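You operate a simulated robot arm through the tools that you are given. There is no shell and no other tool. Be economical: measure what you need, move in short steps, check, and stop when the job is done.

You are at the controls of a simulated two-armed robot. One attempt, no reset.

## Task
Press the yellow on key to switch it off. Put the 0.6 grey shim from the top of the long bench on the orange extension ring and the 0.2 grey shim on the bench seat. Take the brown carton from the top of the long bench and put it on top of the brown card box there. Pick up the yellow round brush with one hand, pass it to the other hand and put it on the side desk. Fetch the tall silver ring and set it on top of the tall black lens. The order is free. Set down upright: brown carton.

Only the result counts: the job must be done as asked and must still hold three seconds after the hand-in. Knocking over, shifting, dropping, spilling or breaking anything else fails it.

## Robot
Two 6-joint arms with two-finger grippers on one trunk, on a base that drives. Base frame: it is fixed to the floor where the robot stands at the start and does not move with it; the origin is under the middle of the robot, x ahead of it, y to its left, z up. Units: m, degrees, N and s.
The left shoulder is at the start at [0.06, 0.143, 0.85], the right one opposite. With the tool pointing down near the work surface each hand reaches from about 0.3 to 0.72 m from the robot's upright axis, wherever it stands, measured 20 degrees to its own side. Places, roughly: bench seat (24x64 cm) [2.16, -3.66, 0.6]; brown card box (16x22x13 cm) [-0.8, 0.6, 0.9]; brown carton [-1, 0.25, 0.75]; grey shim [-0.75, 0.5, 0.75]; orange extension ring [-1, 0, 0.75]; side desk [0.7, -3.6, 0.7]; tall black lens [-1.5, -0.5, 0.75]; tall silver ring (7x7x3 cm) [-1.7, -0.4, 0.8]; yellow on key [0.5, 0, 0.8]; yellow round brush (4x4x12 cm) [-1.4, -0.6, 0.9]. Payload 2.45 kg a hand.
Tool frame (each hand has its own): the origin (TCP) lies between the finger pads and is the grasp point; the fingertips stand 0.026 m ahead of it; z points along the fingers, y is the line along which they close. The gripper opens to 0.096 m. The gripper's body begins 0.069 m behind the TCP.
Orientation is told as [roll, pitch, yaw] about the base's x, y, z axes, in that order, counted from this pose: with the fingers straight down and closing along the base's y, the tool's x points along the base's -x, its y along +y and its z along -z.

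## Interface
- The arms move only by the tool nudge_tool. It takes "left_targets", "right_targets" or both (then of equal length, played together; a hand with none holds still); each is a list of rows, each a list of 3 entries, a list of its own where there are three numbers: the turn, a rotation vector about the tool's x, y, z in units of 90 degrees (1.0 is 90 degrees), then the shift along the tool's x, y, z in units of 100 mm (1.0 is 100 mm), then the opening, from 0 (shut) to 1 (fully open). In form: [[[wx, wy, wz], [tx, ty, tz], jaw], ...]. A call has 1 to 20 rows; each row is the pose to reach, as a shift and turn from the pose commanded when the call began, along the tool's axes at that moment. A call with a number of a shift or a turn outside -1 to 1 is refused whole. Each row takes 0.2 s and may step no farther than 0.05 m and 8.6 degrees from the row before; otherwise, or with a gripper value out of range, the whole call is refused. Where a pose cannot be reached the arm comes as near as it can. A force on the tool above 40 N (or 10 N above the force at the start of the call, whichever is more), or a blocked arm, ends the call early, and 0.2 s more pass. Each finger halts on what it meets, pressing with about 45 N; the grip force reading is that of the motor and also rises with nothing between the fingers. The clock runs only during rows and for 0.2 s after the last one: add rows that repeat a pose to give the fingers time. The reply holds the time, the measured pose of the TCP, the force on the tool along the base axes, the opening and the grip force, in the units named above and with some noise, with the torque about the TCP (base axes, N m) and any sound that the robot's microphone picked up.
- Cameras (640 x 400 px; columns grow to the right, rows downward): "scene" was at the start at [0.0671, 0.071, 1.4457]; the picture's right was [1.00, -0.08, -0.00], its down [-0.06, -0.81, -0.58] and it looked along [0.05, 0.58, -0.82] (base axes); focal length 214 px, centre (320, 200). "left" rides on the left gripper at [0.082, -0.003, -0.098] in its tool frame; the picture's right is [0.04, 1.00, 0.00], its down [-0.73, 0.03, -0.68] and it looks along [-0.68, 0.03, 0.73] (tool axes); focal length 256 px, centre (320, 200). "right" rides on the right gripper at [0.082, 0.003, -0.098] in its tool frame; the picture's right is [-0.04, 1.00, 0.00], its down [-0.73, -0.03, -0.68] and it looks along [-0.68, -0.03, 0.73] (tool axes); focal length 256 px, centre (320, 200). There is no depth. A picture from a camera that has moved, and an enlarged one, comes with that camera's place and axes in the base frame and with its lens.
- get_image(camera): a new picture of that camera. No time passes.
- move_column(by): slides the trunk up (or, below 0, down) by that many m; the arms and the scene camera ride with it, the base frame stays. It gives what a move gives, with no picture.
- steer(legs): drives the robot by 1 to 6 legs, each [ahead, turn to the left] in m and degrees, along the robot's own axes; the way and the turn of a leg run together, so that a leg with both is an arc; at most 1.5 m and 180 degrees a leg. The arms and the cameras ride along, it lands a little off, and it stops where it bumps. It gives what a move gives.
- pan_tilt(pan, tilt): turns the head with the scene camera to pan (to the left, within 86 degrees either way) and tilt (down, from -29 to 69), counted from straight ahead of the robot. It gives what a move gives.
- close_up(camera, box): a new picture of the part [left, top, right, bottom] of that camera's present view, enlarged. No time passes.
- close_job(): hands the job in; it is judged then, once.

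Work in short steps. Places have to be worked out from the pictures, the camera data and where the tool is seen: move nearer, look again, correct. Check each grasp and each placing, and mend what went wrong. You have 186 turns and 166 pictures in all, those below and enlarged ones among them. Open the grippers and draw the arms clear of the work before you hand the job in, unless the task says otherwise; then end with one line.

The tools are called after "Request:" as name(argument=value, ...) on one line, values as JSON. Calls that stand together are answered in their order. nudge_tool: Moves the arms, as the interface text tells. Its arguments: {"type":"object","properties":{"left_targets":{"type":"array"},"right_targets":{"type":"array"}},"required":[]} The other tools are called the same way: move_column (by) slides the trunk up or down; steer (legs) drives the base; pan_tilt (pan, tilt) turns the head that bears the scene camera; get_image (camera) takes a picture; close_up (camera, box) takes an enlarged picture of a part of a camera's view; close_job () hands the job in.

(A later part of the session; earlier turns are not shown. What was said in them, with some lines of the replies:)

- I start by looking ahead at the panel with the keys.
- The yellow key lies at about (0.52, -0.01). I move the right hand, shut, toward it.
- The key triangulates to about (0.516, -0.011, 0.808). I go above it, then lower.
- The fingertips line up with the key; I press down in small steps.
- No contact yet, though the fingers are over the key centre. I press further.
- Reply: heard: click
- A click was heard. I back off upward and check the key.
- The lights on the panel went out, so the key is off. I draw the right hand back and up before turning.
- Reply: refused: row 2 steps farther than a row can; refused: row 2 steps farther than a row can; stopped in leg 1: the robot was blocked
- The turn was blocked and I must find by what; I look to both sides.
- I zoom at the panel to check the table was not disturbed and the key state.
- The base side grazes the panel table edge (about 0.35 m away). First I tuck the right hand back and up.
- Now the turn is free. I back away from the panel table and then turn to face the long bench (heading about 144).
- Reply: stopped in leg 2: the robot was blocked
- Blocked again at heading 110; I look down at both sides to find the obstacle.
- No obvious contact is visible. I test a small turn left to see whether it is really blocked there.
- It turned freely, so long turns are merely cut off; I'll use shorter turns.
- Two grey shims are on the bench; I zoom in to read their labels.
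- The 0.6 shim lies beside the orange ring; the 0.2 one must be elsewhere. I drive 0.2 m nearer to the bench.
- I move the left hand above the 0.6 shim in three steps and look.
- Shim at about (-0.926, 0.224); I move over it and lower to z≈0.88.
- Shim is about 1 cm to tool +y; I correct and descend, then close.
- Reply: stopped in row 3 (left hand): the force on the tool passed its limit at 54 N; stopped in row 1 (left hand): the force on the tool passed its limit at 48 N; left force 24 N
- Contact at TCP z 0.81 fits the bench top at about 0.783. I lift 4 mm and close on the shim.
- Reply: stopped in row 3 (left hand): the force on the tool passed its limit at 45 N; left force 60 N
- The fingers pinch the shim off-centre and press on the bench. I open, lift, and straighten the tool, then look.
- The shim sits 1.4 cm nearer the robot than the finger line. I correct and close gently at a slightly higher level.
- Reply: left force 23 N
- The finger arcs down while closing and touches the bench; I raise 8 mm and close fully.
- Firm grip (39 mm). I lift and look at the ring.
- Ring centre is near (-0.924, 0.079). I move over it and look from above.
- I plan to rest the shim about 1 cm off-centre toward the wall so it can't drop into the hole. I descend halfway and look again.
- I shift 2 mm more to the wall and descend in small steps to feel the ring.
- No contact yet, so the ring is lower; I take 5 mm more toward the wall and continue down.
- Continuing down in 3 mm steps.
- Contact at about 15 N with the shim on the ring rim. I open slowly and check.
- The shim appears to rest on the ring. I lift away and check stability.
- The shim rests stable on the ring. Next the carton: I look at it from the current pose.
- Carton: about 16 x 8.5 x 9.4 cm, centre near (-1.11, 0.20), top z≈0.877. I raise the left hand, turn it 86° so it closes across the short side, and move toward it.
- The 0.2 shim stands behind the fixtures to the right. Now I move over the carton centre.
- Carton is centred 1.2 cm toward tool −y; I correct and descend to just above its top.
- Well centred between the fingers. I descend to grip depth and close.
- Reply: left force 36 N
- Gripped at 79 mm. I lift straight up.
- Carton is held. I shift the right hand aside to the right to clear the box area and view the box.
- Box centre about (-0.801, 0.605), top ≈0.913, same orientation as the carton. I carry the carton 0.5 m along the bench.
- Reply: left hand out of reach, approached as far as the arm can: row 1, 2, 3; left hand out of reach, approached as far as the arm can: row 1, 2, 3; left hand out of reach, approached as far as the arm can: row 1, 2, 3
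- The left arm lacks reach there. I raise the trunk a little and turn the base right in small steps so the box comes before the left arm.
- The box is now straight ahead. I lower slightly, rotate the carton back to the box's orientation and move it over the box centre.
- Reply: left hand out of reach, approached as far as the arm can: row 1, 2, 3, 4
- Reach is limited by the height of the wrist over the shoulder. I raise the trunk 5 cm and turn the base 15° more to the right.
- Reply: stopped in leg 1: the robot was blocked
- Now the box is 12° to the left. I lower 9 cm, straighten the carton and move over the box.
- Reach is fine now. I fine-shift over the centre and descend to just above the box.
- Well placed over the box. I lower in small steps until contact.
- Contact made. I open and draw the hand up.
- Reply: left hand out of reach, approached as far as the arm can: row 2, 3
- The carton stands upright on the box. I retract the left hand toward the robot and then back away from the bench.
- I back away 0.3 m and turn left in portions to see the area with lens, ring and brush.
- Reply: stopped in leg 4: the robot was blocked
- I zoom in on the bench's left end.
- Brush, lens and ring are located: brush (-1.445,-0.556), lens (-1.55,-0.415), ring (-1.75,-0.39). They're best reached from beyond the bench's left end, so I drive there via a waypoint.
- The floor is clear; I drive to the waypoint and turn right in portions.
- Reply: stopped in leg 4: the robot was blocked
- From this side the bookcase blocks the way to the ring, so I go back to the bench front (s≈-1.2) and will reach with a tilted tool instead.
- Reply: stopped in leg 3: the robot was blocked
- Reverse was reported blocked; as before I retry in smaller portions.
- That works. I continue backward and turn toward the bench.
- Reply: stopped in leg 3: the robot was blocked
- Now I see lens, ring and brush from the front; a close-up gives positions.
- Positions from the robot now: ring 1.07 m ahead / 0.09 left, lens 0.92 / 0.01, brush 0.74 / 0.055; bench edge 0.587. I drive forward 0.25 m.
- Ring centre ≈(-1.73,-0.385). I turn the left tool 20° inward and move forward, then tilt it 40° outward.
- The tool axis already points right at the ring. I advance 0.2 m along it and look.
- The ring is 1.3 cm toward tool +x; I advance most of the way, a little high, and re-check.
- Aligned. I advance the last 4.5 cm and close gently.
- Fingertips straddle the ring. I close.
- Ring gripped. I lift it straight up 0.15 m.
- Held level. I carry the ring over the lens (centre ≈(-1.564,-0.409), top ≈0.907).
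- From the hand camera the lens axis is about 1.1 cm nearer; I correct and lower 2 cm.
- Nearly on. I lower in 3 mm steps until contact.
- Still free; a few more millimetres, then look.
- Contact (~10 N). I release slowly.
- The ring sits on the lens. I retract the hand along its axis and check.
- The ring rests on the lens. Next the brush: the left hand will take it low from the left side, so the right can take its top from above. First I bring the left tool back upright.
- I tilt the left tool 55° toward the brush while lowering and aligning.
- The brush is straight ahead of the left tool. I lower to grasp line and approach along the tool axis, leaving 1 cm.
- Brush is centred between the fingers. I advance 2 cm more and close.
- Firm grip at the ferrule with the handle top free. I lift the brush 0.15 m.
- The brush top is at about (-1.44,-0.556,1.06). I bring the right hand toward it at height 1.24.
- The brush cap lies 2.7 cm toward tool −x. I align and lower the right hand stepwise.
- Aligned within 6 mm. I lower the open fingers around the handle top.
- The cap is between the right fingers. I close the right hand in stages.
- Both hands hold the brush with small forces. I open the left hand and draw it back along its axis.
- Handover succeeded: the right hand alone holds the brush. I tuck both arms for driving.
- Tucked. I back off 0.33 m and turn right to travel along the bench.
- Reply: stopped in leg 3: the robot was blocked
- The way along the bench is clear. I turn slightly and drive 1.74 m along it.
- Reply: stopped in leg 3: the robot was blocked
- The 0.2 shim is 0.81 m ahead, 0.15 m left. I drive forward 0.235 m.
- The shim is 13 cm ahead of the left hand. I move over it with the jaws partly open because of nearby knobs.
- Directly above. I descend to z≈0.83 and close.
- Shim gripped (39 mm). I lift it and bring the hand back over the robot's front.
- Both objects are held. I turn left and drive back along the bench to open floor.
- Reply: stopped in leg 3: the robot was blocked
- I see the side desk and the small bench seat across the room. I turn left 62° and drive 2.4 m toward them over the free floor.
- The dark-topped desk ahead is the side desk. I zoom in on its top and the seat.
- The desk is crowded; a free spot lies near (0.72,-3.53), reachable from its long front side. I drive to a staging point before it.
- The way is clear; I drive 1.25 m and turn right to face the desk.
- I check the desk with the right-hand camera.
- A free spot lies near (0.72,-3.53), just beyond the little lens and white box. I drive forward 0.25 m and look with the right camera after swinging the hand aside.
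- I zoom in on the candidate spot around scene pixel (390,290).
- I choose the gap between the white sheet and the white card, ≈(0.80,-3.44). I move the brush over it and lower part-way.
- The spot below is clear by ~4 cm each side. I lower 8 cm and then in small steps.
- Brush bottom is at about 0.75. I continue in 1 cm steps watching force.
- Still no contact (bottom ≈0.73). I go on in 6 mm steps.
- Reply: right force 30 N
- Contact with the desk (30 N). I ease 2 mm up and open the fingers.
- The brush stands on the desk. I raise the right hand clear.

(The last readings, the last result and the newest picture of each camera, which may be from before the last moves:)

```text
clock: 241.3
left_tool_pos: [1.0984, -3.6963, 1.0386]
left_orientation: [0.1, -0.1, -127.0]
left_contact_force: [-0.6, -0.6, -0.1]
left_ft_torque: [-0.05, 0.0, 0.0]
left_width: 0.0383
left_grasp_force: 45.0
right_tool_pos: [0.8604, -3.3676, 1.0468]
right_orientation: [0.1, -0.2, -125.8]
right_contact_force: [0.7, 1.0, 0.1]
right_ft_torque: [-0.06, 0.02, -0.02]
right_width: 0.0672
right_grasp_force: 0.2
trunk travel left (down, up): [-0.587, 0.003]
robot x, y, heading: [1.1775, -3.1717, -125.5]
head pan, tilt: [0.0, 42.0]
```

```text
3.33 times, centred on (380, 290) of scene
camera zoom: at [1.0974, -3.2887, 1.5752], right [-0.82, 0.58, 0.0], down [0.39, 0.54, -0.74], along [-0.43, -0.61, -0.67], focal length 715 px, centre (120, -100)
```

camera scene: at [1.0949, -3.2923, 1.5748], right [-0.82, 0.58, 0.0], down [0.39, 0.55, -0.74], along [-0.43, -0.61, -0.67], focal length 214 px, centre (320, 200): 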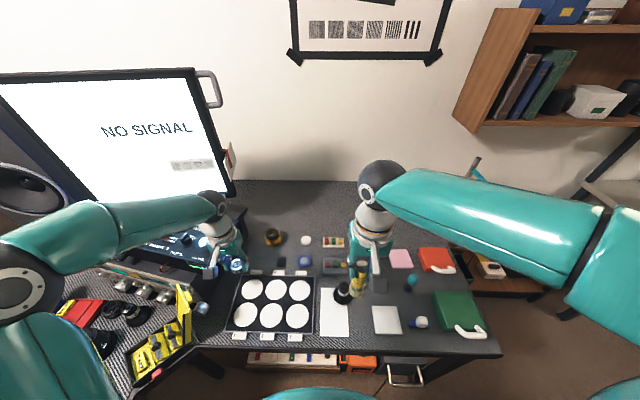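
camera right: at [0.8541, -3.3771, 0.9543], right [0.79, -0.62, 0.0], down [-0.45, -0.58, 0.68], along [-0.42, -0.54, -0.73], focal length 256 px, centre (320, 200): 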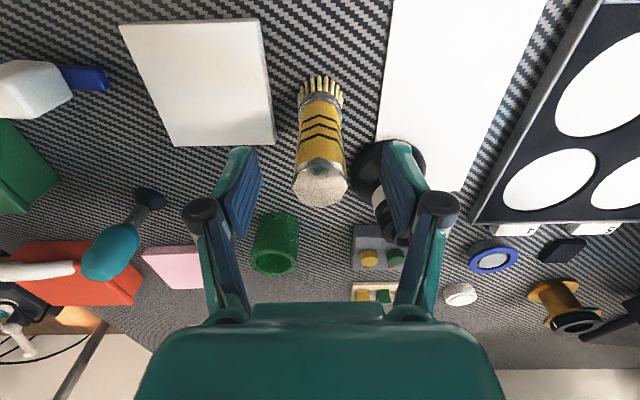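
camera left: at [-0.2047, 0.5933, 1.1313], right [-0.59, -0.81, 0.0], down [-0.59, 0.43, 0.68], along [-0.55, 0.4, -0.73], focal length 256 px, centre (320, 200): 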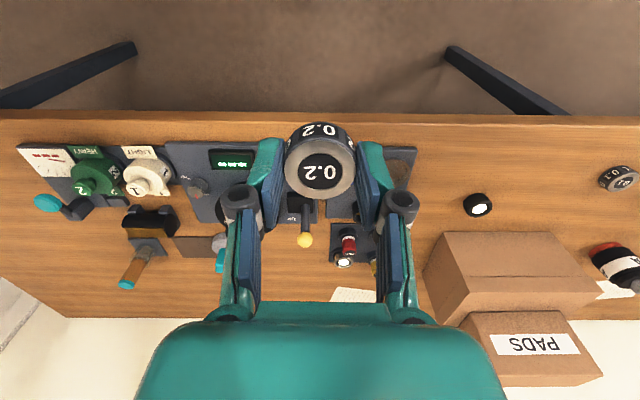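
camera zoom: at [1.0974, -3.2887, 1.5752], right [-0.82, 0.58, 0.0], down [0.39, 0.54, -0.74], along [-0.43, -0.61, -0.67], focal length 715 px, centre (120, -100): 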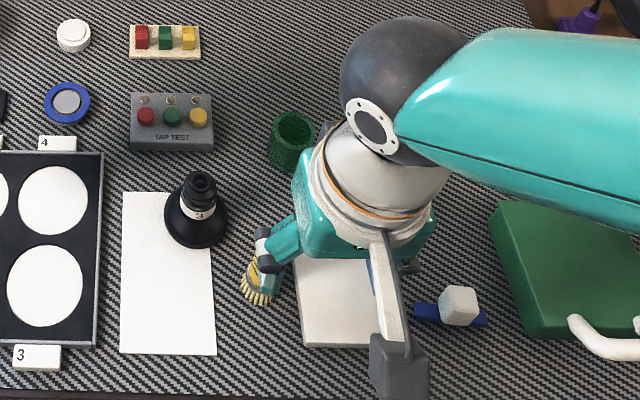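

Brush is placed. I back away from the desk and turn left toward the bench seat.

Request:
steer(legs=[[-0.35, 0]])

Request:
steer(legs=[[0, 27], [0, 27], [0, 26]])

Request:
pan_tilt(pan=0, tilt=38)

Request:
get_image(camera="scene")

```text
clock: 243.7
left_tool_pos: [1.3014, -3.4103, 1.0388]
left_orientation: [0.1, 0.0, -126.8]
left_contact_force: [-0.1, 0.5, -0.9]
left_ft_torque: [0.0, 0.02, -0.02]
left_width: 0.0381
left_grasp_force: 45.2
right_tool_pos: [1.0622, -3.0826, 1.0456]
right_orientation: [0.0, -0.3, -125.7]
right_contact_force: [-0.9, 0.0, 0.1]
right_ft_torque: [-0.02, 0.01, 0.04]
right_width: 0.067
right_grasp_force: 0.0
trunk travel left (down, up): [-0.587, 0.003]
robot x, y, heading: [1.3801, -2.8826, -125.0]
head pan, tilt: [0.0, 42.0]
```

```text
clock: 248.4
left_tool_pos: [1.8813, -3.0846, 1.0377]
left_orientation: [-0.1, 0.2, -50.0]
left_contact_force: [0.7, 0.9, -0.1]
left_ft_torque: [-0.04, 0.07, 0.02]
left_width: 0.0383
left_grasp_force: 45.6
right_tool_pos: [1.5091, -3.2451, 1.0461]
right_orientation: [-0.2, -0.2, -48.8]
right_contact_force: [0.8, 1.1, -0.5]
right_ft_torque: [0.0, 0.05, 0.03]
right_width: 0.0672
right_grasp_force: 0.0
trunk travel left (down, up): [-0.587, 0.003]
robot x, y, heading: [1.3396, -2.9228, -46.2]
head pan, tilt: [0.0, 42.0]
stopped in leg 3: the robot was blocked; the commanded pose is now the measured one
```

```text
clock: 249.1
left_tool_pos: [1.8781, -3.0868, 1.04]
left_orientation: [-0.1, 0.1, -50.0]
left_contact_force: [-0.8, 0.0, -1.3]
left_ft_torque: [0.03, -0.03, 0.01]
left_width: 0.0384
left_grasp_force: 45.0
right_tool_pos: [1.5058, -3.2466, 1.0452]
right_orientation: [-0.1, -0.3, -48.8]
right_contact_force: [0.2, -0.9, 0.0]
right_ft_torque: [0.04, 0.0, -0.02]
right_width: 0.0673
right_grasp_force: 0.0
trunk travel left (down, up): [-0.587, 0.003]
robot x, y, heading: [1.3463, -2.9242, -46.3]
head pan, tilt: [0.0, 38.0]
```

```text
37 pictures are left
camera scene: at [1.4459, -3.0314, 1.5809], right [-0.72, -0.69, 0.0], down [-0.42, 0.45, -0.79], along [0.54, -0.57, -0.62], focal length 214 px, centre (320, 200)
```

scene: 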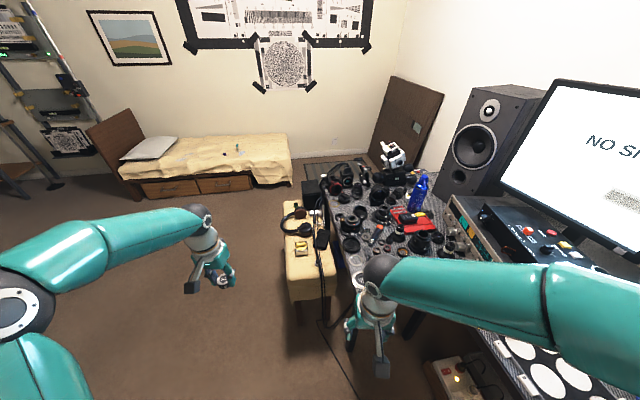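

The bench seat is right ahead. I zoom in for a free spot.

Request:
close_up(camera="scene", box=[260, 190, 360, 310])

```text
3.33 times, centred on (310, 250) of scene
camera zoom: at [1.4459, -3.0314, 1.5809], right [-0.72, -0.69, 0.0], down [-0.42, 0.45, -0.79], along [0.54, -0.57, -0.62], focal length 715 px, centre (353, 33)
```

zoom: 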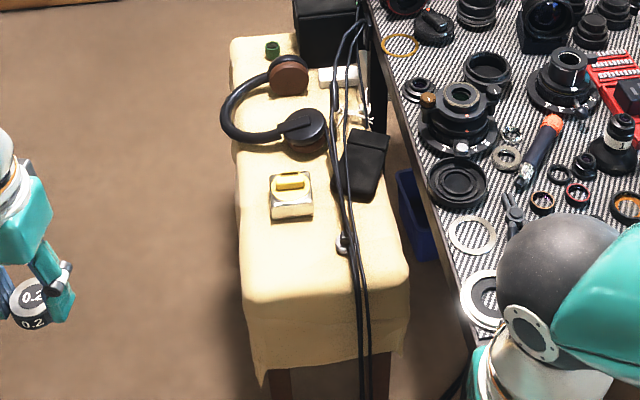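

Free spot on the seat's near end ≈(1.99,-3.45). I raise the right hand, drive 0.2 m nearer and lower the trunk.

Request:
nudge_tool(right_targets=[[[0, 0, 0], [0, 0, -0.4], 0.7], [[0, 0, 0], [0, 0, -0.8], 0.7], [[0, 0, 0], [0, 0, -1], 0.7]])

Request:
steer(legs=[[0.2, 0]])

Request:
move_column(by=-0.17)

Request:
get_image(camera="left")

Request:
get_image(camera="scene")

```text
clock: 249.8
left_tool_pos: [1.8781, -3.0863, 1.0403]
left_orientation: [-0.1, 0.0, -50.0]
left_contact_force: [-0.2, 0.5, -0.9]
left_ft_torque: [0.0, 0.0, 0.03]
left_width: 0.0382
left_grasp_force: 45.3
right_tool_pos: [1.505, -3.2448, 1.1457]
right_orientation: [0.0, -0.2, -48.7]
right_contact_force: [-0.1, -0.4, 0.1]
right_ft_torque: [-0.01, 0.01, 0.01]
right_width: 0.0671
right_grasp_force: 0.0
trunk travel left (down, up): [-0.587, 0.003]
robot x, y, heading: [1.3452, -2.9241, -46.5]
head pan, tilt: [0.0, 38.0]
```

```text
clock: 251.5
left_tool_pos: [2.0185, -3.2343, 1.0392]
left_orientation: [0.0, 0.1, -49.9]
left_contact_force: [0.5, -0.2, -0.9]
left_ft_torque: [0.02, 0.06, -0.02]
left_width: 0.0381
left_grasp_force: 44.9
right_tool_pos: [1.6463, -3.3927, 1.1446]
right_orientation: [0.1, 0.0, -48.8]
right_contact_force: [0.9, -0.7, 0.5]
right_ft_torque: [0.01, 0.03, -0.01]
right_width: 0.0669
right_grasp_force: 0.1
trunk travel left (down, up): [-0.587, 0.003]
robot x, y, heading: [1.4827, -3.0681, -46.7]
head pan, tilt: [0.0, 38.0]
```

```text
clock: 253.4
left_tool_pos: [2.0187, -3.2329, 0.8701]
left_orientation: [0.0, 0.1, -49.9]
left_contact_force: [0.7, 1.2, 0.6]
left_ft_torque: [-0.03, -0.04, 0.0]
left_width: 0.0381
left_grasp_force: 44.4
right_tool_pos: [1.6461, -3.3923, 0.9758]
right_orientation: [0.0, -0.2, -48.9]
right_contact_force: [0.1, -0.2, 0.4]
right_ft_torque: [0.01, 0.03, 0.02]
right_width: 0.0674
right_grasp_force: 0.0
trunk travel left (down, up): [-0.417, 0.173]
robot x, y, heading: [1.482, -3.0715, -46.4]
head pan, tilt: [0.0, 38.0]
```

```text
35 pictures are left
camera left: at [1.9624, -3.1729, 0.9684], right [0.74, 0.67, 0.0], down [0.49, -0.54, 0.68], along [0.46, -0.5, -0.73], focal length 256 px, centre (320, 200)
```

left: 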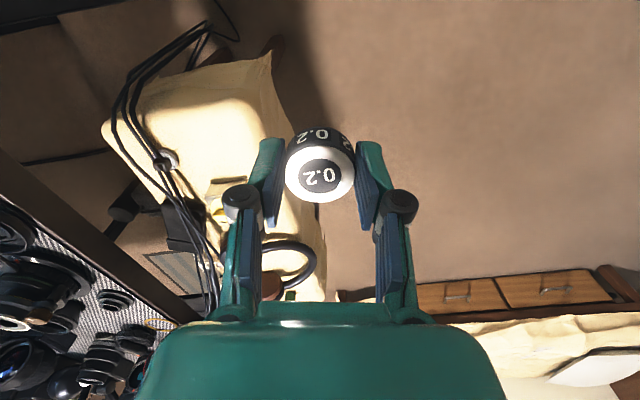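

```text
34 pictures are left
camera scene: at [1.5865, -3.1777, 1.411], right [-0.72, -0.69, 0.0], down [-0.42, 0.45, -0.79], along [0.54, -0.57, -0.62], focal length 214 px, centre (320, 200)
```

scene: 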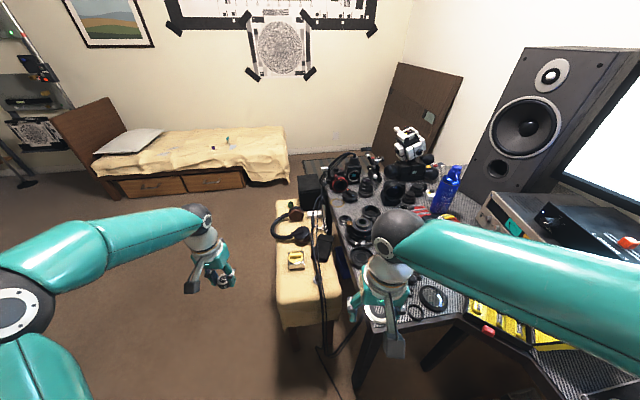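

The free end of the seat is 12 cm ahead, 17 cm right of the hand. I move there.

Request:
nudge_tool(left_targets=[[[0, 0, 0], [-0.2, -0.28, 0], 0.1], [[0, 0, 0], [-0.4, -0.57, 0], 0.1], [[0, 0, 0], [-0.6, -0.85, 0], 0.1]])

Request:
nudge_tool(left_targets=[[[0, 0, 0], [-0.2, -0.28, 0.2], 0.1], [[0, 0, 0], [-0.4, -0.57, 0.4], 0.1], [[0, 0, 0], [-0.6, -0.85, 0.6], 0.1]])

Request:
get_image(camera="left")

Request:
close_up(camera="scene", box=[230, 190, 390, 340])

```text
clock: 254.2
left_tool_pos: [1.9926, -3.3336, 0.8709]
left_orientation: [0.0, 0.1, -50.0]
left_contact_force: [0.3, 0.5, -1.2]
left_ft_torque: [0.04, -0.01, 0.01]
left_width: 0.0381
left_grasp_force: 45.2
right_tool_pos: [1.6453, -3.3921, 0.9764]
right_orientation: [0.1, -0.1, -48.8]
right_contact_force: [0.3, 0.1, -0.7]
right_ft_torque: [0.01, 0.01, 0.01]
right_width: 0.0672
right_grasp_force: 0.0
trunk travel left (down, up): [-0.417, 0.173]
robot x, y, heading: [1.4818, -3.071, -46.3]
head pan, tilt: [0.0, 38.0]
```

```text
clock: 255.0
left_tool_pos: [1.9653, -3.4356, 0.8097]
left_orientation: [0.0, 0.1, -50.0]
left_contact_force: [-0.4, 0.1, -1.3]
left_ft_torque: [-0.02, 0.01, 0.0]
left_width: 0.0381
left_grasp_force: 45.1
right_tool_pos: [1.6454, -3.3926, 0.9763]
right_orientation: [0.0, -0.1, -48.7]
right_contact_force: [-0.9, -0.2, 0.4]
right_ft_torque: [0.0, 0.04, -0.01]
right_width: 0.0674
right_grasp_force: 0.0
trunk travel left (down, up): [-0.417, 0.173]
robot x, y, heading: [1.4811, -3.0723, -46.6]
head pan, tilt: [0.0, 38.0]
```

```text
33 pictures are left
camera left: at [1.9098, -3.3752, 0.9084], right [0.74, 0.67, 0.0], down [0.49, -0.54, 0.68], along [0.46, -0.5, -0.73], focal length 256 px, centre (320, 200)
```

left: 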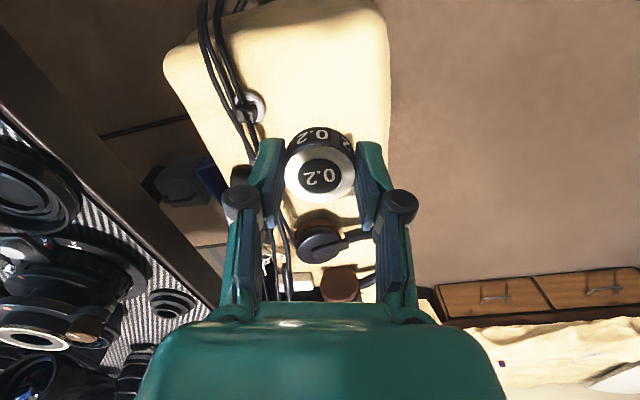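

```text
2.67 times, centred on (310, 265) of scene
camera zoom: at [1.5871, -3.1787, 1.4108], right [-0.72, -0.69, 0.0], down [-0.43, 0.45, -0.79], along [0.54, -0.57, -0.62], focal length 572 px, centre (347, 27)
```

zoom: 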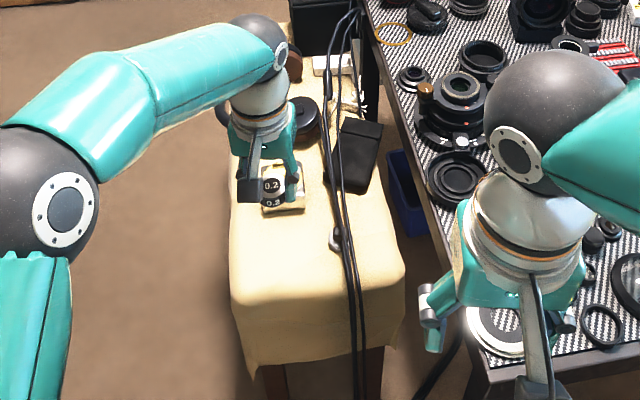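

Below the shim is free seat surface. I lower 11 cm, then in small steps.

Request:
nudge_tool(left_targets=[[[0, 0, 0], [0.05, 0, 0.35], 0.1], [[0, 0, 0], [0.1, 0, 0.7], 0.1], [[0, 0, 0], [0.1, 0, 1], 0.1]])

Request:
get_image(camera="left")

Request:
close_up(camera="scene", box=[230, 190, 390, 340])

```text
clock: 255.8
left_tool_pos: [1.9572, -3.4278, 0.7087]
left_orientation: [0.0, 0.1, -50.0]
left_contact_force: [0.1, 0.3, -0.9]
left_ft_torque: [-0.01, 0.0, -0.03]
left_width: 0.0382
left_grasp_force: 44.6
right_tool_pos: [1.6453, -3.3929, 0.9758]
right_orientation: [0.0, -0.1, -48.9]
right_contact_force: [0.2, -0.5, 0.2]
right_ft_torque: [0.01, 0.03, -0.01]
right_width: 0.0671
right_grasp_force: 0.0
trunk travel left (down, up): [-0.417, 0.173]
robot x, y, heading: [1.483, -3.0696, -46.2]
head pan, tilt: [0.0, 38.0]
```

```text
31 pictures are left
camera left: at [1.9017, -3.3676, 0.8068], right [0.74, 0.67, 0.0], down [0.5, -0.54, 0.68], along [0.46, -0.5, -0.74], focal length 256 px, centre (320, 200)
```

left: 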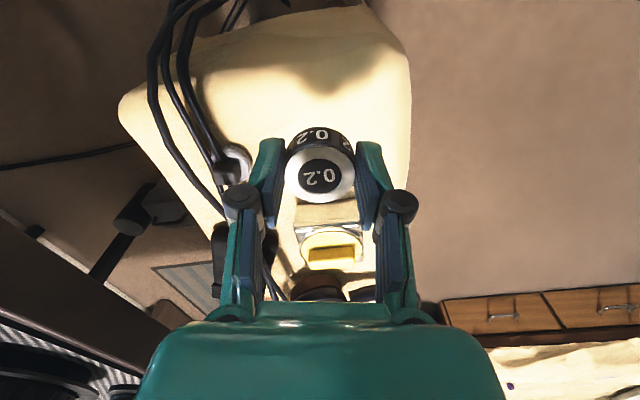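

```text
2.67 times, centred on (310, 265) of scene
camera zoom: at [1.5872, -3.1783, 1.4108], right [-0.72, -0.69, 0.0], down [-0.43, 0.45, -0.79], along [0.54, -0.57, -0.62], focal length 572 px, centre (347, 27)
```

zoom: 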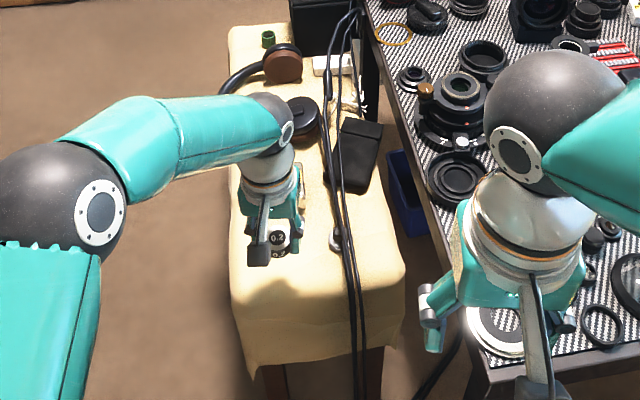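

I lower another 3.5 cm, then feel for the seat.

Request:
nudge_tool(left_targets=[[[0, 0, 0], [0, 0, 0.18], 0.1], [[0, 0, 0], [0, 0, 0.35], 0.1]])

Request:
nudge_tool(left_targets=[[[0, 0, 0], [0, 0, 0.05], 0.1], [[0, 0, 0], [0, 0, 0.1], 0.1]])

Request:
nudge_tool(left_targets=[[[0, 0, 0], [0, 0, 0.03], 0.1], [[0, 0, 0], [0, 0, 0.06], 0.1]])

```text
clock: 256.4
left_tool_pos: [1.9564, -3.4274, 0.6742]
left_orientation: [-0.1, 0.1, -50.1]
left_contact_force: [-0.4, -0.7, -1.3]
left_ft_torque: [0.04, 0.03, 0.0]
left_width: 0.0382
left_grasp_force: 44.5
right_tool_pos: [1.6447, -3.3926, 0.9749]
right_orientation: [0.1, -0.1, -48.8]
right_contact_force: [0.3, 0.4, 0.0]
right_ft_torque: [0.0, 0.02, 0.0]
right_width: 0.0673
right_grasp_force: 0.0
trunk travel left (down, up): [-0.417, 0.173]
robot x, y, heading: [1.486, -3.0669, -46.3]
head pan, tilt: [0.0, 38.0]
```

```text
clock: 257.0
left_tool_pos: [1.9592, -3.4275, 0.6647]
left_orientation: [0.0, 0.2, -49.9]
left_contact_force: [0.7, -0.2, -0.2]
left_ft_torque: [0.01, -0.02, 0.0]
left_width: 0.0382
left_grasp_force: 45.1
right_tool_pos: [1.6452, -3.3923, 0.9774]
right_orientation: [0.0, -0.1, -48.9]
right_contact_force: [0.5, 0.2, 0.3]
right_ft_torque: [0.02, -0.02, 0.0]
right_width: 0.0672
right_grasp_force: 0.1
trunk travel left (down, up): [-0.417, 0.173]
robot x, y, heading: [1.4851, -3.071, -46.2]
head pan, tilt: [0.0, 38.0]
```

```text
clock: 257.6
left_tool_pos: [1.9586, -3.4269, 0.6593]
left_orientation: [0.0, 0.1, -49.9]
left_contact_force: [-0.8, -0.1, 0.0]
left_ft_torque: [-0.01, 0.0, -0.04]
left_width: 0.0383
left_grasp_force: 45.0
right_tool_pos: [1.645, -3.3926, 0.9758]
right_orientation: [0.0, -0.1, -48.7]
right_contact_force: [0.6, 1.2, -0.2]
right_ft_torque: [0.0, -0.02, 0.0]
right_width: 0.0672
right_grasp_force: 0.1
trunk travel left (down, up): [-0.417, 0.173]
robot x, y, heading: [1.487, -3.0666, -46.1]
head pan, tilt: [0.0, 38.0]
```

Still free; I continue in 5 mm steps.

Request:
nudge_tool(left_targets=[[[0, 0, 0], [0, 0, 0.03], 0.1], [[0, 0, 0], [0, 0, 0.05], 0.1]])

Request:
nudge_tool(left_targets=[[[0, 0, 0], [0, 0, 0.03], 0.1], [[0, 0, 0], [0, 0, 0.05], 0.1]])

Request:
get_image(camera="left")

```text
clock: 258.2
left_tool_pos: [1.9576, -3.4255, 0.6535]
left_orientation: [-0.1, 0.2, -50.0]
left_contact_force: [0.4, 0.2, -1.9]
left_ft_torque: [0.0, 0.0, -0.03]
left_width: 0.0382
left_grasp_force: 45.2
right_tool_pos: [1.6451, -3.391, 0.9757]
right_orientation: [-0.1, -0.1, -48.8]
right_contact_force: [-0.2, 0.0, -0.3]
right_ft_torque: [0.0, 0.01, -0.02]
right_width: 0.0673
right_grasp_force: 0.2
trunk travel left (down, up): [-0.417, 0.173]
robot x, y, heading: [1.4844, -3.068, -46.2]
head pan, tilt: [0.0, 38.0]
```

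```text
clock: 258.8
left_tool_pos: [1.9577, -3.4272, 0.6497]
left_orientation: [-0.1, 0.0, -50.0]
left_contact_force: [0.3, -0.2, -1.2]
left_ft_torque: [0.01, 0.01, 0.0]
left_width: 0.0381
left_grasp_force: 44.9
right_tool_pos: [1.6443, -3.3916, 0.9756]
right_orientation: [0.0, -0.2, -48.8]
right_contact_force: [0.3, -0.9, 0.3]
right_ft_torque: [0.01, -0.01, 0.01]
right_width: 0.0671
right_grasp_force: 0.0
trunk travel left (down, up): [-0.417, 0.173]
robot x, y, heading: [1.4832, -3.0689, -46.3]
head pan, tilt: [0.0, 38.0]
```

```text
29 pictures are left
camera left: at [1.9024, -3.3665, 0.7471], right [0.74, 0.67, 0.0], down [0.49, -0.54, 0.68], along [0.46, -0.5, -0.74], focal length 256 px, centre (320, 200)
```

left: 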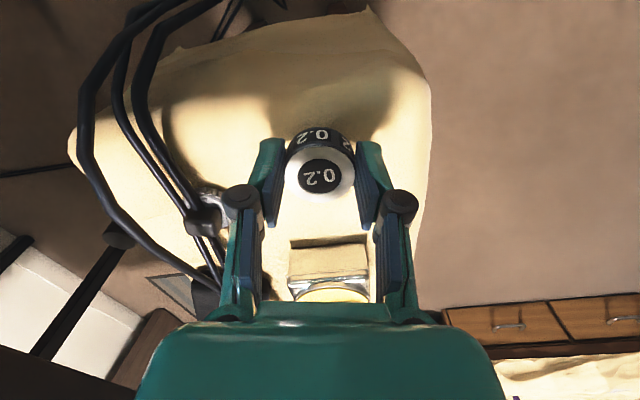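

Near the surface. I continue with 4 mm steps, watching force and the cables at the side.

Request:
nudge_tool(left_targets=[[[0, 0, 0], [0, 0, 0.03], 0.1], [[0, 0, 0], [0, 0, 0.05], 0.1]])

Request:
nudge_tool(left_targets=[[[0, 0, 0], [0, 0, 0.02], 0.1], [[0, 0, 0], [0, 0, 0.04], 0.1]])

Request:
nudge_tool(left_targets=[[[0, 0, 0], [0, 0, 0.02], 0.1], [[0, 0, 0], [0, 0, 0.04], 0.1]])

```text
clock: 259.4
left_tool_pos: [1.9577, -3.4269, 0.6437]
left_orientation: [-0.1, 0.1, -50.0]
left_contact_force: [1.1, -0.3, -0.2]
left_ft_torque: [0.0, -0.03, 0.01]
left_width: 0.0383
left_grasp_force: 45.3
right_tool_pos: [1.6446, -3.3918, 0.9757]
right_orientation: [0.0, -0.2, -48.8]
right_contact_force: [-0.7, -0.2, -0.8]
right_ft_torque: [0.02, 0.01, 0.02]
right_width: 0.0671
right_grasp_force: 0.0
trunk travel left (down, up): [-0.417, 0.173]
robot x, y, heading: [1.4852, -3.0731, -46.3]
head pan, tilt: [0.0, 38.0]
```

```text
clock: 260.0
left_tool_pos: [1.959, -3.4269, 0.64]
left_orientation: [0.0, 0.1, -49.9]
left_contact_force: [0.6, -0.3, -0.2]
left_ft_torque: [0.01, -0.04, 0.0]
left_width: 0.0382
left_grasp_force: 44.7
right_tool_pos: [1.6451, -3.3918, 0.9759]
right_orientation: [0.0, -0.2, -48.8]
right_contact_force: [-1.0, -1.3, -0.6]
right_ft_torque: [-0.02, 0.01, -0.04]
right_width: 0.0672
right_grasp_force: 0.1
trunk travel left (down, up): [-0.417, 0.173]
robot x, y, heading: [1.4822, -3.0719, -46.4]
head pan, tilt: [0.0, 38.0]
```

```text
clock: 260.6
left_tool_pos: [1.9581, -3.4258, 0.6366]
left_orientation: [0.0, 0.1, -50.0]
left_contact_force: [-0.6, -0.1, -0.9]
left_ft_torque: [0.0, -0.03, 0.03]
left_width: 0.0382
left_grasp_force: 44.9
right_tool_pos: [1.6439, -3.3922, 0.9767]
right_orientation: [0.1, 0.0, -48.8]
right_contact_force: [0.1, 0.4, -0.2]
right_ft_torque: [0.0, 0.04, -0.01]
right_width: 0.0669
right_grasp_force: 0.1
trunk travel left (down, up): [-0.417, 0.173]
robot x, y, heading: [1.4842, -3.0669, -46.3]
head pan, tilt: [0.0, 38.0]
```

Still no contact; I look to judge the remaining gap.

Request:
close_up(camera="scene", box=[260, 240, 340, 300])

Request:
close_up(camera="left", box=[160, 60, 420, 260])

```text
6.67 times, centred on (300, 270) of scene
camera zoom: at [1.5867, -3.178, 1.4109], right [-0.72, -0.69, 0.0], down [-0.43, 0.45, -0.79], along [0.54, -0.57, -0.62], focal length 1430 px, centre (453, -267)
```

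zoom: 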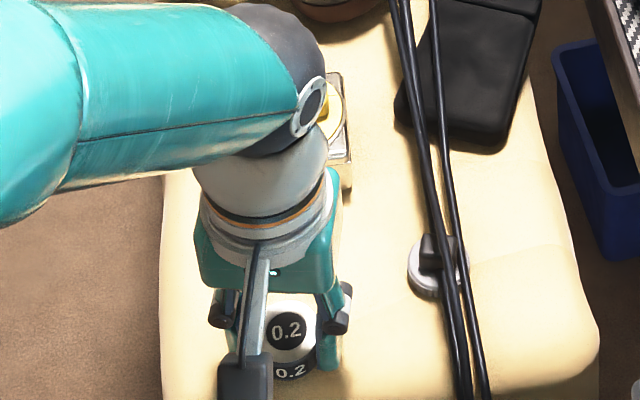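

```text
2.00 times, centred on (290, 160) of left
camera zoom: at [1.9025, -3.3663, 0.7345], right [0.74, 0.67, 0.0], down [0.49, -0.54, 0.68], along [0.46, -0.5, -0.74], focal length 512 px, centre (380, 280)
```

zoom: 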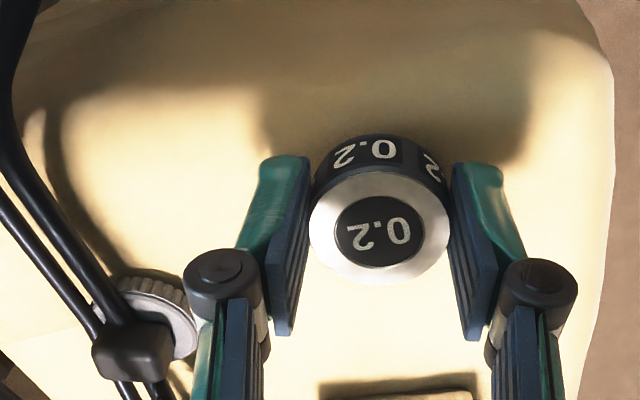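

The gap looks like about a centimetre and the knob has clearance. I continue.

Request:
nudge_tool(left_targets=[[[0, 0, 0], [0, 0, 0.03], 0.1], [[0, 0, 0], [0, 0, 0.05], 0.1]])

Request:
nudge_tool(left_targets=[[[0, 0, 0], [0, 0, 0.02], 0.1], [[0, 0, 0], [0, 0, 0.04], 0.1]])

Request:
nudge_tool(left_targets=[[[0, 0, 0], [0, 0, 0.02], 0.1], [[0, 0, 0], [0, 0, 0.04], 0.1]])

```text
clock: 261.2
left_tool_pos: [1.9584, -3.4275, 0.6324]
left_orientation: [0.0, 0.0, -49.9]
left_contact_force: [-0.7, 0.6, 1.7]
left_ft_torque: [-0.06, 0.01, -0.01]
left_width: 0.0382
left_grasp_force: 45.0
right_tool_pos: [1.6456, -3.3923, 0.9765]
right_orientation: [0.0, -0.2, -48.8]
right_contact_force: [-0.6, -0.5, -0.1]
right_ft_torque: [-0.04, -0.01, -0.02]
right_width: 0.0671
right_grasp_force: 0.0
trunk travel left (down, up): [-0.417, 0.173]
robot x, y, heading: [1.4865, -3.0693, -46.6]
head pan, tilt: [0.0, 38.0]
```

```text
clock: 261.8
left_tool_pos: [1.9583, -3.4269, 0.6305]
left_orientation: [0.0, -0.2, -50.0]
left_contact_force: [-5.4, 3.3, 29.8]
left_ft_torque: [0.18, 0.23, -0.02]
left_width: 0.0382
left_grasp_force: 45.1
right_tool_pos: [1.6441, -3.3908, 0.9772]
right_orientation: [0.0, -0.3, -48.7]
right_contact_force: [-0.3, -0.6, -0.4]
right_ft_torque: [0.01, 0.02, 0.04]
right_width: 0.0673
right_grasp_force: 0.1
trunk travel left (down, up): [-0.417, 0.173]
robot x, y, heading: [1.4846, -3.0681, -46.5]
head pan, tilt: [0.0, 38.0]
```

```text
clock: 262.4
left_tool_pos: [1.9585, -3.4272, 0.6291]
left_orientation: [0.0, -0.5, -50.0]
left_contact_force: [-4.2, -1.8, 38.0]
left_ft_torque: [-0.14, 0.09, 0.0]
left_width: 0.0384
left_grasp_force: 45.2
right_tool_pos: [1.6429, -3.3911, 0.9768]
right_orientation: [0.0, -0.3, -48.8]
right_contact_force: [0.0, -0.6, -0.1]
right_ft_torque: [0.0, 0.0, -0.01]
right_width: 0.0671
right_grasp_force: 0.1
trunk travel left (down, up): [-0.417, 0.173]
robot x, y, heading: [1.4843, -3.0689, -46.1]
head pan, tilt: [0.0, 38.0]
```

Contact with the seat. I relieve a few millimetres and open just enough.

Request:
nudge_tool(left_targets=[[[0, 0, 0], [0, 0, -0.04], 0.1], [[0, 0, 0], [0, 0, -0.06], 0.1], [[0, 0, 0], [0, 0, -0.06], 0.48], [[0, 0, 0], [0, 0, -0.06], 0.58], [[0, 0, 0], [0, 0, -0.06], 0.58]])

Request:
nudge_tool(left_targets=[[[0, 0, 0], [0, 0, -0.25], 0.58], [[0, 0, 0], [0, 0, -0.6], 0.6], [[0, 0, 0], [0, 0, -1], 0.6]])

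Request:
get_image(camera="left")

```text
clock: 263.6
left_tool_pos: [1.9591, -3.4257, 0.6294]
left_orientation: [-0.1, 0.1, -50.1]
left_contact_force: [-1.0, -0.2, -0.1]
left_ft_torque: [-0.01, -0.02, 0.04]
left_width: 0.0556
left_grasp_force: 0.1
right_tool_pos: [1.6446, -3.3924, 0.9758]
right_orientation: [0.0, -0.1, -48.9]
right_contact_force: [0.6, -0.6, -0.3]
right_ft_torque: [-0.02, -0.03, 0.03]
right_width: 0.0673
right_grasp_force: 0.0
trunk travel left (down, up): [-0.417, 0.173]
robot x, y, heading: [1.4861, -3.0703, -46.4]
head pan, tilt: [0.0, 38.0]
```

```text
clock: 264.4
left_tool_pos: [1.9586, -3.4256, 0.7288]
left_orientation: [0.0, 0.2, -50.1]
left_contact_force: [0.0, 0.2, -0.1]
left_ft_torque: [-0.01, -0.02, 0.0]
left_width: 0.0574
left_grasp_force: 0.0
right_tool_pos: [1.644, -3.392, 0.9748]
right_orientation: [0.0, -0.2, -48.8]
right_contact_force: [0.3, -0.5, 0.8]
right_ft_torque: [-0.01, 0.02, 0.02]
right_width: 0.0672
right_grasp_force: 0.2
trunk travel left (down, up): [-0.417, 0.173]
robot x, y, heading: [1.4832, -3.0699, -46.6]
head pan, tilt: [0.0, 38.0]
```

```text
26 pictures are left
camera left: at [1.9027, -3.3643, 0.8279], right [0.74, 0.67, 0.0], down [0.49, -0.54, 0.68], along [0.46, -0.5, -0.74], focal length 256 px, centre (320, 200)
```

left: 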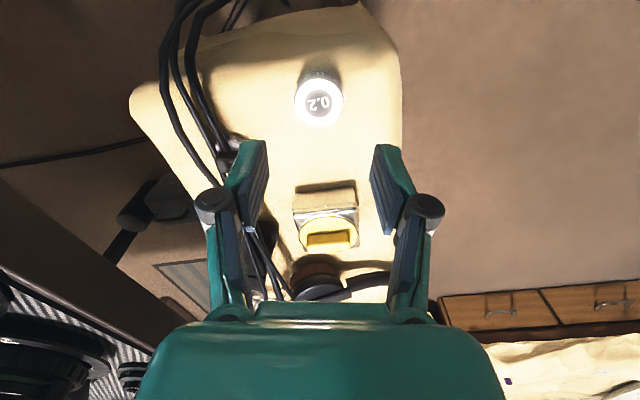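

The shim lies on the seat. I raise the left hand, back away and check the results.

Request:
nudge_tool(left_targets=[[[0, 0, 0], [0.1, 0, -0.4], 1], [[0, 0, 0], [0.3, 0.2, -0.8], 1], [[0, 0, 0], [0.6, 0.5, -1], 1]])

Request:
steer(legs=[[-0.3, 0]])

Request:
pan_tilt(pan=-60, tilt=35)

Request:
get_image(camera="scene")

```text
clock: 265.2
left_tool_pos: [1.9566, -3.345, 0.8291]
left_orientation: [0.1, 0.0, -50.0]
left_contact_force: [-1.0, 1.0, -0.2]
left_ft_torque: [0.0, 0.01, 0.01]
left_width: 0.096
left_grasp_force: 0.1
right_tool_pos: [1.644, -3.3908, 0.9762]
right_orientation: [-0.1, -0.2, -48.8]
right_contact_force: [-0.5, -0.7, -0.2]
right_ft_torque: [0.01, 0.02, -0.02]
right_width: 0.0673
right_grasp_force: 0.1
trunk travel left (down, up): [-0.417, 0.173]
robot x, y, heading: [1.4815, -3.0674, -46.6]
head pan, tilt: [0.0, 38.0]
```

```text
clock: 267.3
left_tool_pos: [1.7503, -3.1259, 0.8296]
left_orientation: [0.1, 0.0, -50.0]
left_contact_force: [-0.2, 0.4, 0.1]
left_ft_torque: [0.01, -0.03, -0.01]
left_width: 0.0959
left_grasp_force: 0.0
right_tool_pos: [1.4374, -3.1734, 0.9763]
right_orientation: [-0.1, -0.1, -48.6]
right_contact_force: [0.6, 0.9, 0.6]
right_ft_torque: [-0.02, -0.01, 0.0]
right_width: 0.0674
right_grasp_force: 0.0
trunk travel left (down, up): [-0.417, 0.173]
robot x, y, heading: [1.2769, -2.8479, -46.3]
head pan, tilt: [0.0, 38.0]
```

```text
clock: 268.6
left_tool_pos: [1.7503, -3.1274, 0.8297]
left_orientation: [0.1, 0.0, -49.8]
left_contact_force: [-0.4, 0.1, 0.7]
left_ft_torque: [0.01, 0.0, -0.01]
left_width: 0.0959
left_grasp_force: 0.0
right_tool_pos: [1.4384, -3.1745, 0.977]
right_orientation: [0.0, -0.1, -48.6]
right_contact_force: [0.1, -0.1, -0.7]
right_ft_torque: [-0.04, 0.01, -0.01]
right_width: 0.0671
right_grasp_force: 0.1
trunk travel left (down, up): [-0.417, 0.173]
robot x, y, heading: [1.278, -2.8498, -46.2]
head pan, tilt: [-60.0, 35.0]
```

```text
25 pictures are left
camera scene: at [1.2948, -2.982, 1.4155], right [-0.96, 0.28, 0.0], down [0.16, 0.55, -0.82], along [-0.23, -0.79, -0.57], focal length 214 px, centre (320, 200)
```

scene: 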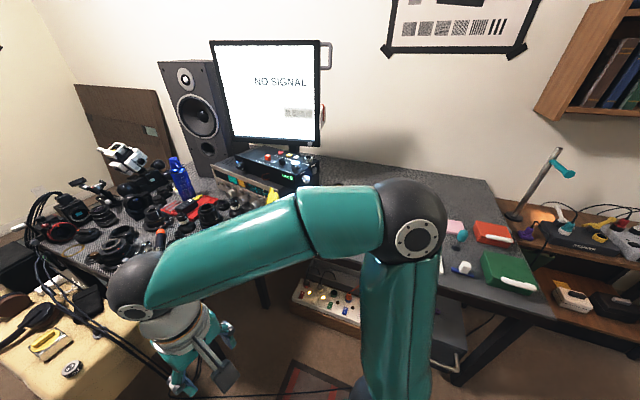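

The seat shim is visible; the brush is hidden by the arm. I back off more and look again.

Request:
steer(legs=[[-0.3, 0], [0, 20]])

Request:
pan_tilt(pan=-72, tilt=28)

Request:
get_image(camera="scene")

```text
clock: 271.8
left_tool_pos: [1.6073, -2.7295, 0.8282]
left_orientation: [0.0, 0.0, -29.8]
left_contact_force: [0.6, -0.6, -0.2]
left_ft_torque: [-0.01, 0.02, -0.01]
left_width: 0.0962
left_grasp_force: 0.0
right_tool_pos: [1.3306, -2.8804, 0.976]
right_orientation: [0.0, -0.1, -28.5]
right_contact_force: [0.3, -0.4, -0.1]
right_ft_torque: [0.0, 0.01, 0.02]
right_width: 0.0673
right_grasp_force: 0.1
trunk travel left (down, up): [-0.417, 0.173]
robot x, y, heading: [1.0589, -2.6477, -26.4]
head pan, tilt: [-60.0, 35.0]
```

```text
clock: 272.6
left_tool_pos: [1.6074, -2.7302, 0.83]
left_orientation: [0.0, 0.2, -29.9]
left_contact_force: [0.5, -0.2, -0.1]
left_ft_torque: [0.0, -0.05, 0.02]
left_width: 0.0958
left_grasp_force: 0.1
right_tool_pos: [1.3289, -2.8811, 0.977]
right_orientation: [0.1, -0.1, -28.5]
right_contact_force: [-1.0, -1.7, 0.0]
right_ft_torque: [0.02, 0.01, -0.01]
right_width: 0.0672
right_grasp_force: 0.1
trunk travel left (down, up): [-0.417, 0.173]
robot x, y, heading: [1.0629, -2.6489, -26.6]
head pan, tilt: [-72.0, 28.0]
```

```text
24 pictures are left
camera scene: at [1.1029, -2.7659, 1.4264], right [-0.99, 0.14, 0.0], down [0.07, 0.47, -0.88], along [-0.13, -0.87, -0.47], focal length 214 px, centre (320, 200)
```

scene: 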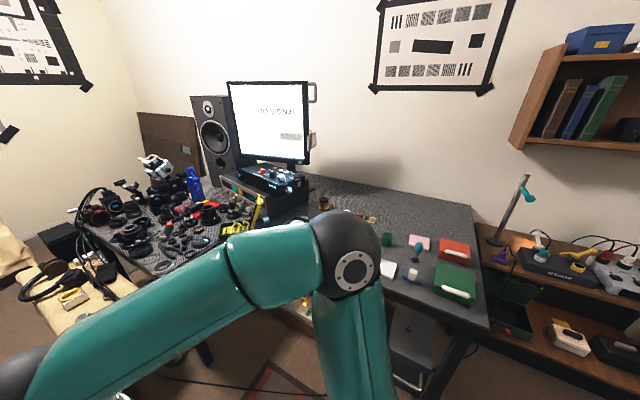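

Still hidden; I turn right 45° to face the desk for a clean look.

Request:
steer(legs=[[0, -25], [0, -25]])

Request:
pan_tilt(pan=-25, tilt=30)

Request:
get_image(camera="scene")

```text
clock: 275.8
left_tool_pos: [1.3432, -3.1203, 0.8299]
left_orientation: [0.0, 0.1, -80.2]
left_contact_force: [-0.1, -1.0, -0.2]
left_ft_torque: [0.04, 0.01, 0.01]
left_width: 0.0961
left_grasp_force: 0.0
right_tool_pos: [1.0501, -3.0028, 0.9762]
right_orientation: [0.1, -0.1, -79.1]
right_contact_force: [-0.2, 1.4, 1.0]
right_ft_torque: [-0.01, -0.01, 0.0]
right_width: 0.067
right_grasp_force: 0.1
trunk travel left (down, up): [-0.417, 0.173]
robot x, y, heading: [1.0931, -2.64, -76.7]
head pan, tilt: [-72.0, 28.0]
```

```text
clock: 277.0
left_tool_pos: [1.3443, -3.121, 0.8294]
left_orientation: [-0.1, 0.1, -80.3]
left_contact_force: [-0.1, 0.0, 0.4]
left_ft_torque: [0.01, -0.01, -0.01]
left_width: 0.096
left_grasp_force: 0.0
right_tool_pos: [1.0509, -3.0022, 0.9774]
right_orientation: [0.0, -0.1, -79.1]
right_contact_force: [0.4, 0.0, 0.9]
right_ft_torque: [-0.01, 0.0, 0.04]
right_width: 0.0673
right_grasp_force: 0.1
trunk travel left (down, up): [-0.417, 0.173]
robot x, y, heading: [1.0925, -2.6421, -76.4]
head pan, tilt: [-25.0, 30.0]
```

```text
23 pictures are left
camera scene: at [1.0897, -2.7876, 1.4233], right [-0.98, 0.2, 0.0], down [0.1, 0.49, -0.87], along [-0.17, -0.85, -0.5], focal length 214 px, centre (320, 200)
```

scene: 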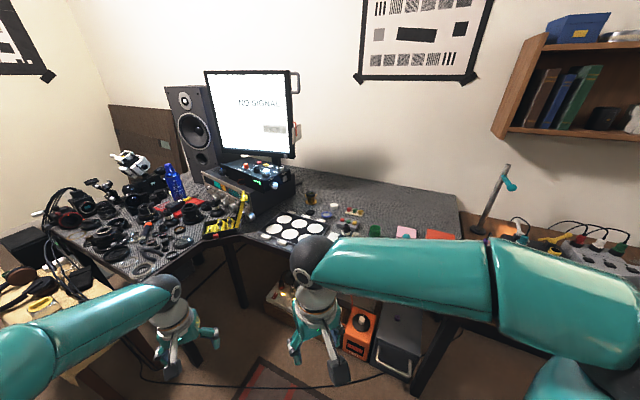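

I use the right wrist camera instead.

Request:
get_image(camera="right")

```text
22 pictures are left
camera right: at [1.0403, -2.9205, 1.076], right [0.99, 0.15, 0.0], down [0.11, -0.72, 0.68], along [0.1, -0.67, -0.73], focal length 256 px, centre (320, 200)
```

right: 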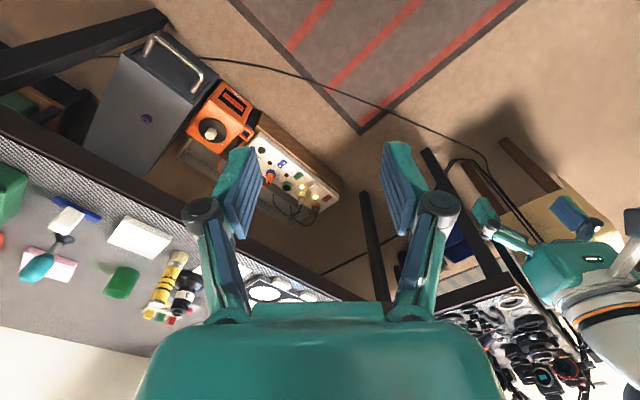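

The brush stands on the desk. I open the right gripper fully; both arms are clear of the work.

Request:
nudge_tool(right_targets=[[[0, 0, 0], [0, 0, -0.2], 1], [[0, 0, 0], [0, 0, -0.3], 1]])

```text
clock: 277.6
left_tool_pos: [1.3432, -3.1202, 0.8303]
left_orientation: [0.0, 0.0, -80.3]
left_contact_force: [-0.5, 0.5, 0.1]
left_ft_torque: [-0.01, 0.04, -0.02]
left_width: 0.0959
left_grasp_force: 0.1
right_tool_pos: [1.0505, -3.0024, 1.0068]
right_orientation: [-0.1, -0.2, -79.1]
right_contact_force: [0.0, 1.0, -0.4]
right_ft_torque: [-0.01, -0.01, 0.03]
right_width: 0.0958
right_grasp_force: 0.3
trunk travel left (down, up): [-0.417, 0.173]
robot x, y, heading: [1.0891, -2.6354, -76.5]
head pan, tilt: [-25.0, 30.0]
```

All the tasks are done and checked, so I hand the job in.

Request:
close_job()

```text
The job is handed in.
```

I did all the tasks and handed the job in: the yellow key is off, the 0.6 shim is on the orange ring (resting slightly off-centre), the 0.2 shim is on the bench seat, the carton stands upright on the card box, the brush was passed from left hand to right and stands on the side desk, and the silver ring sits on the tall lens.
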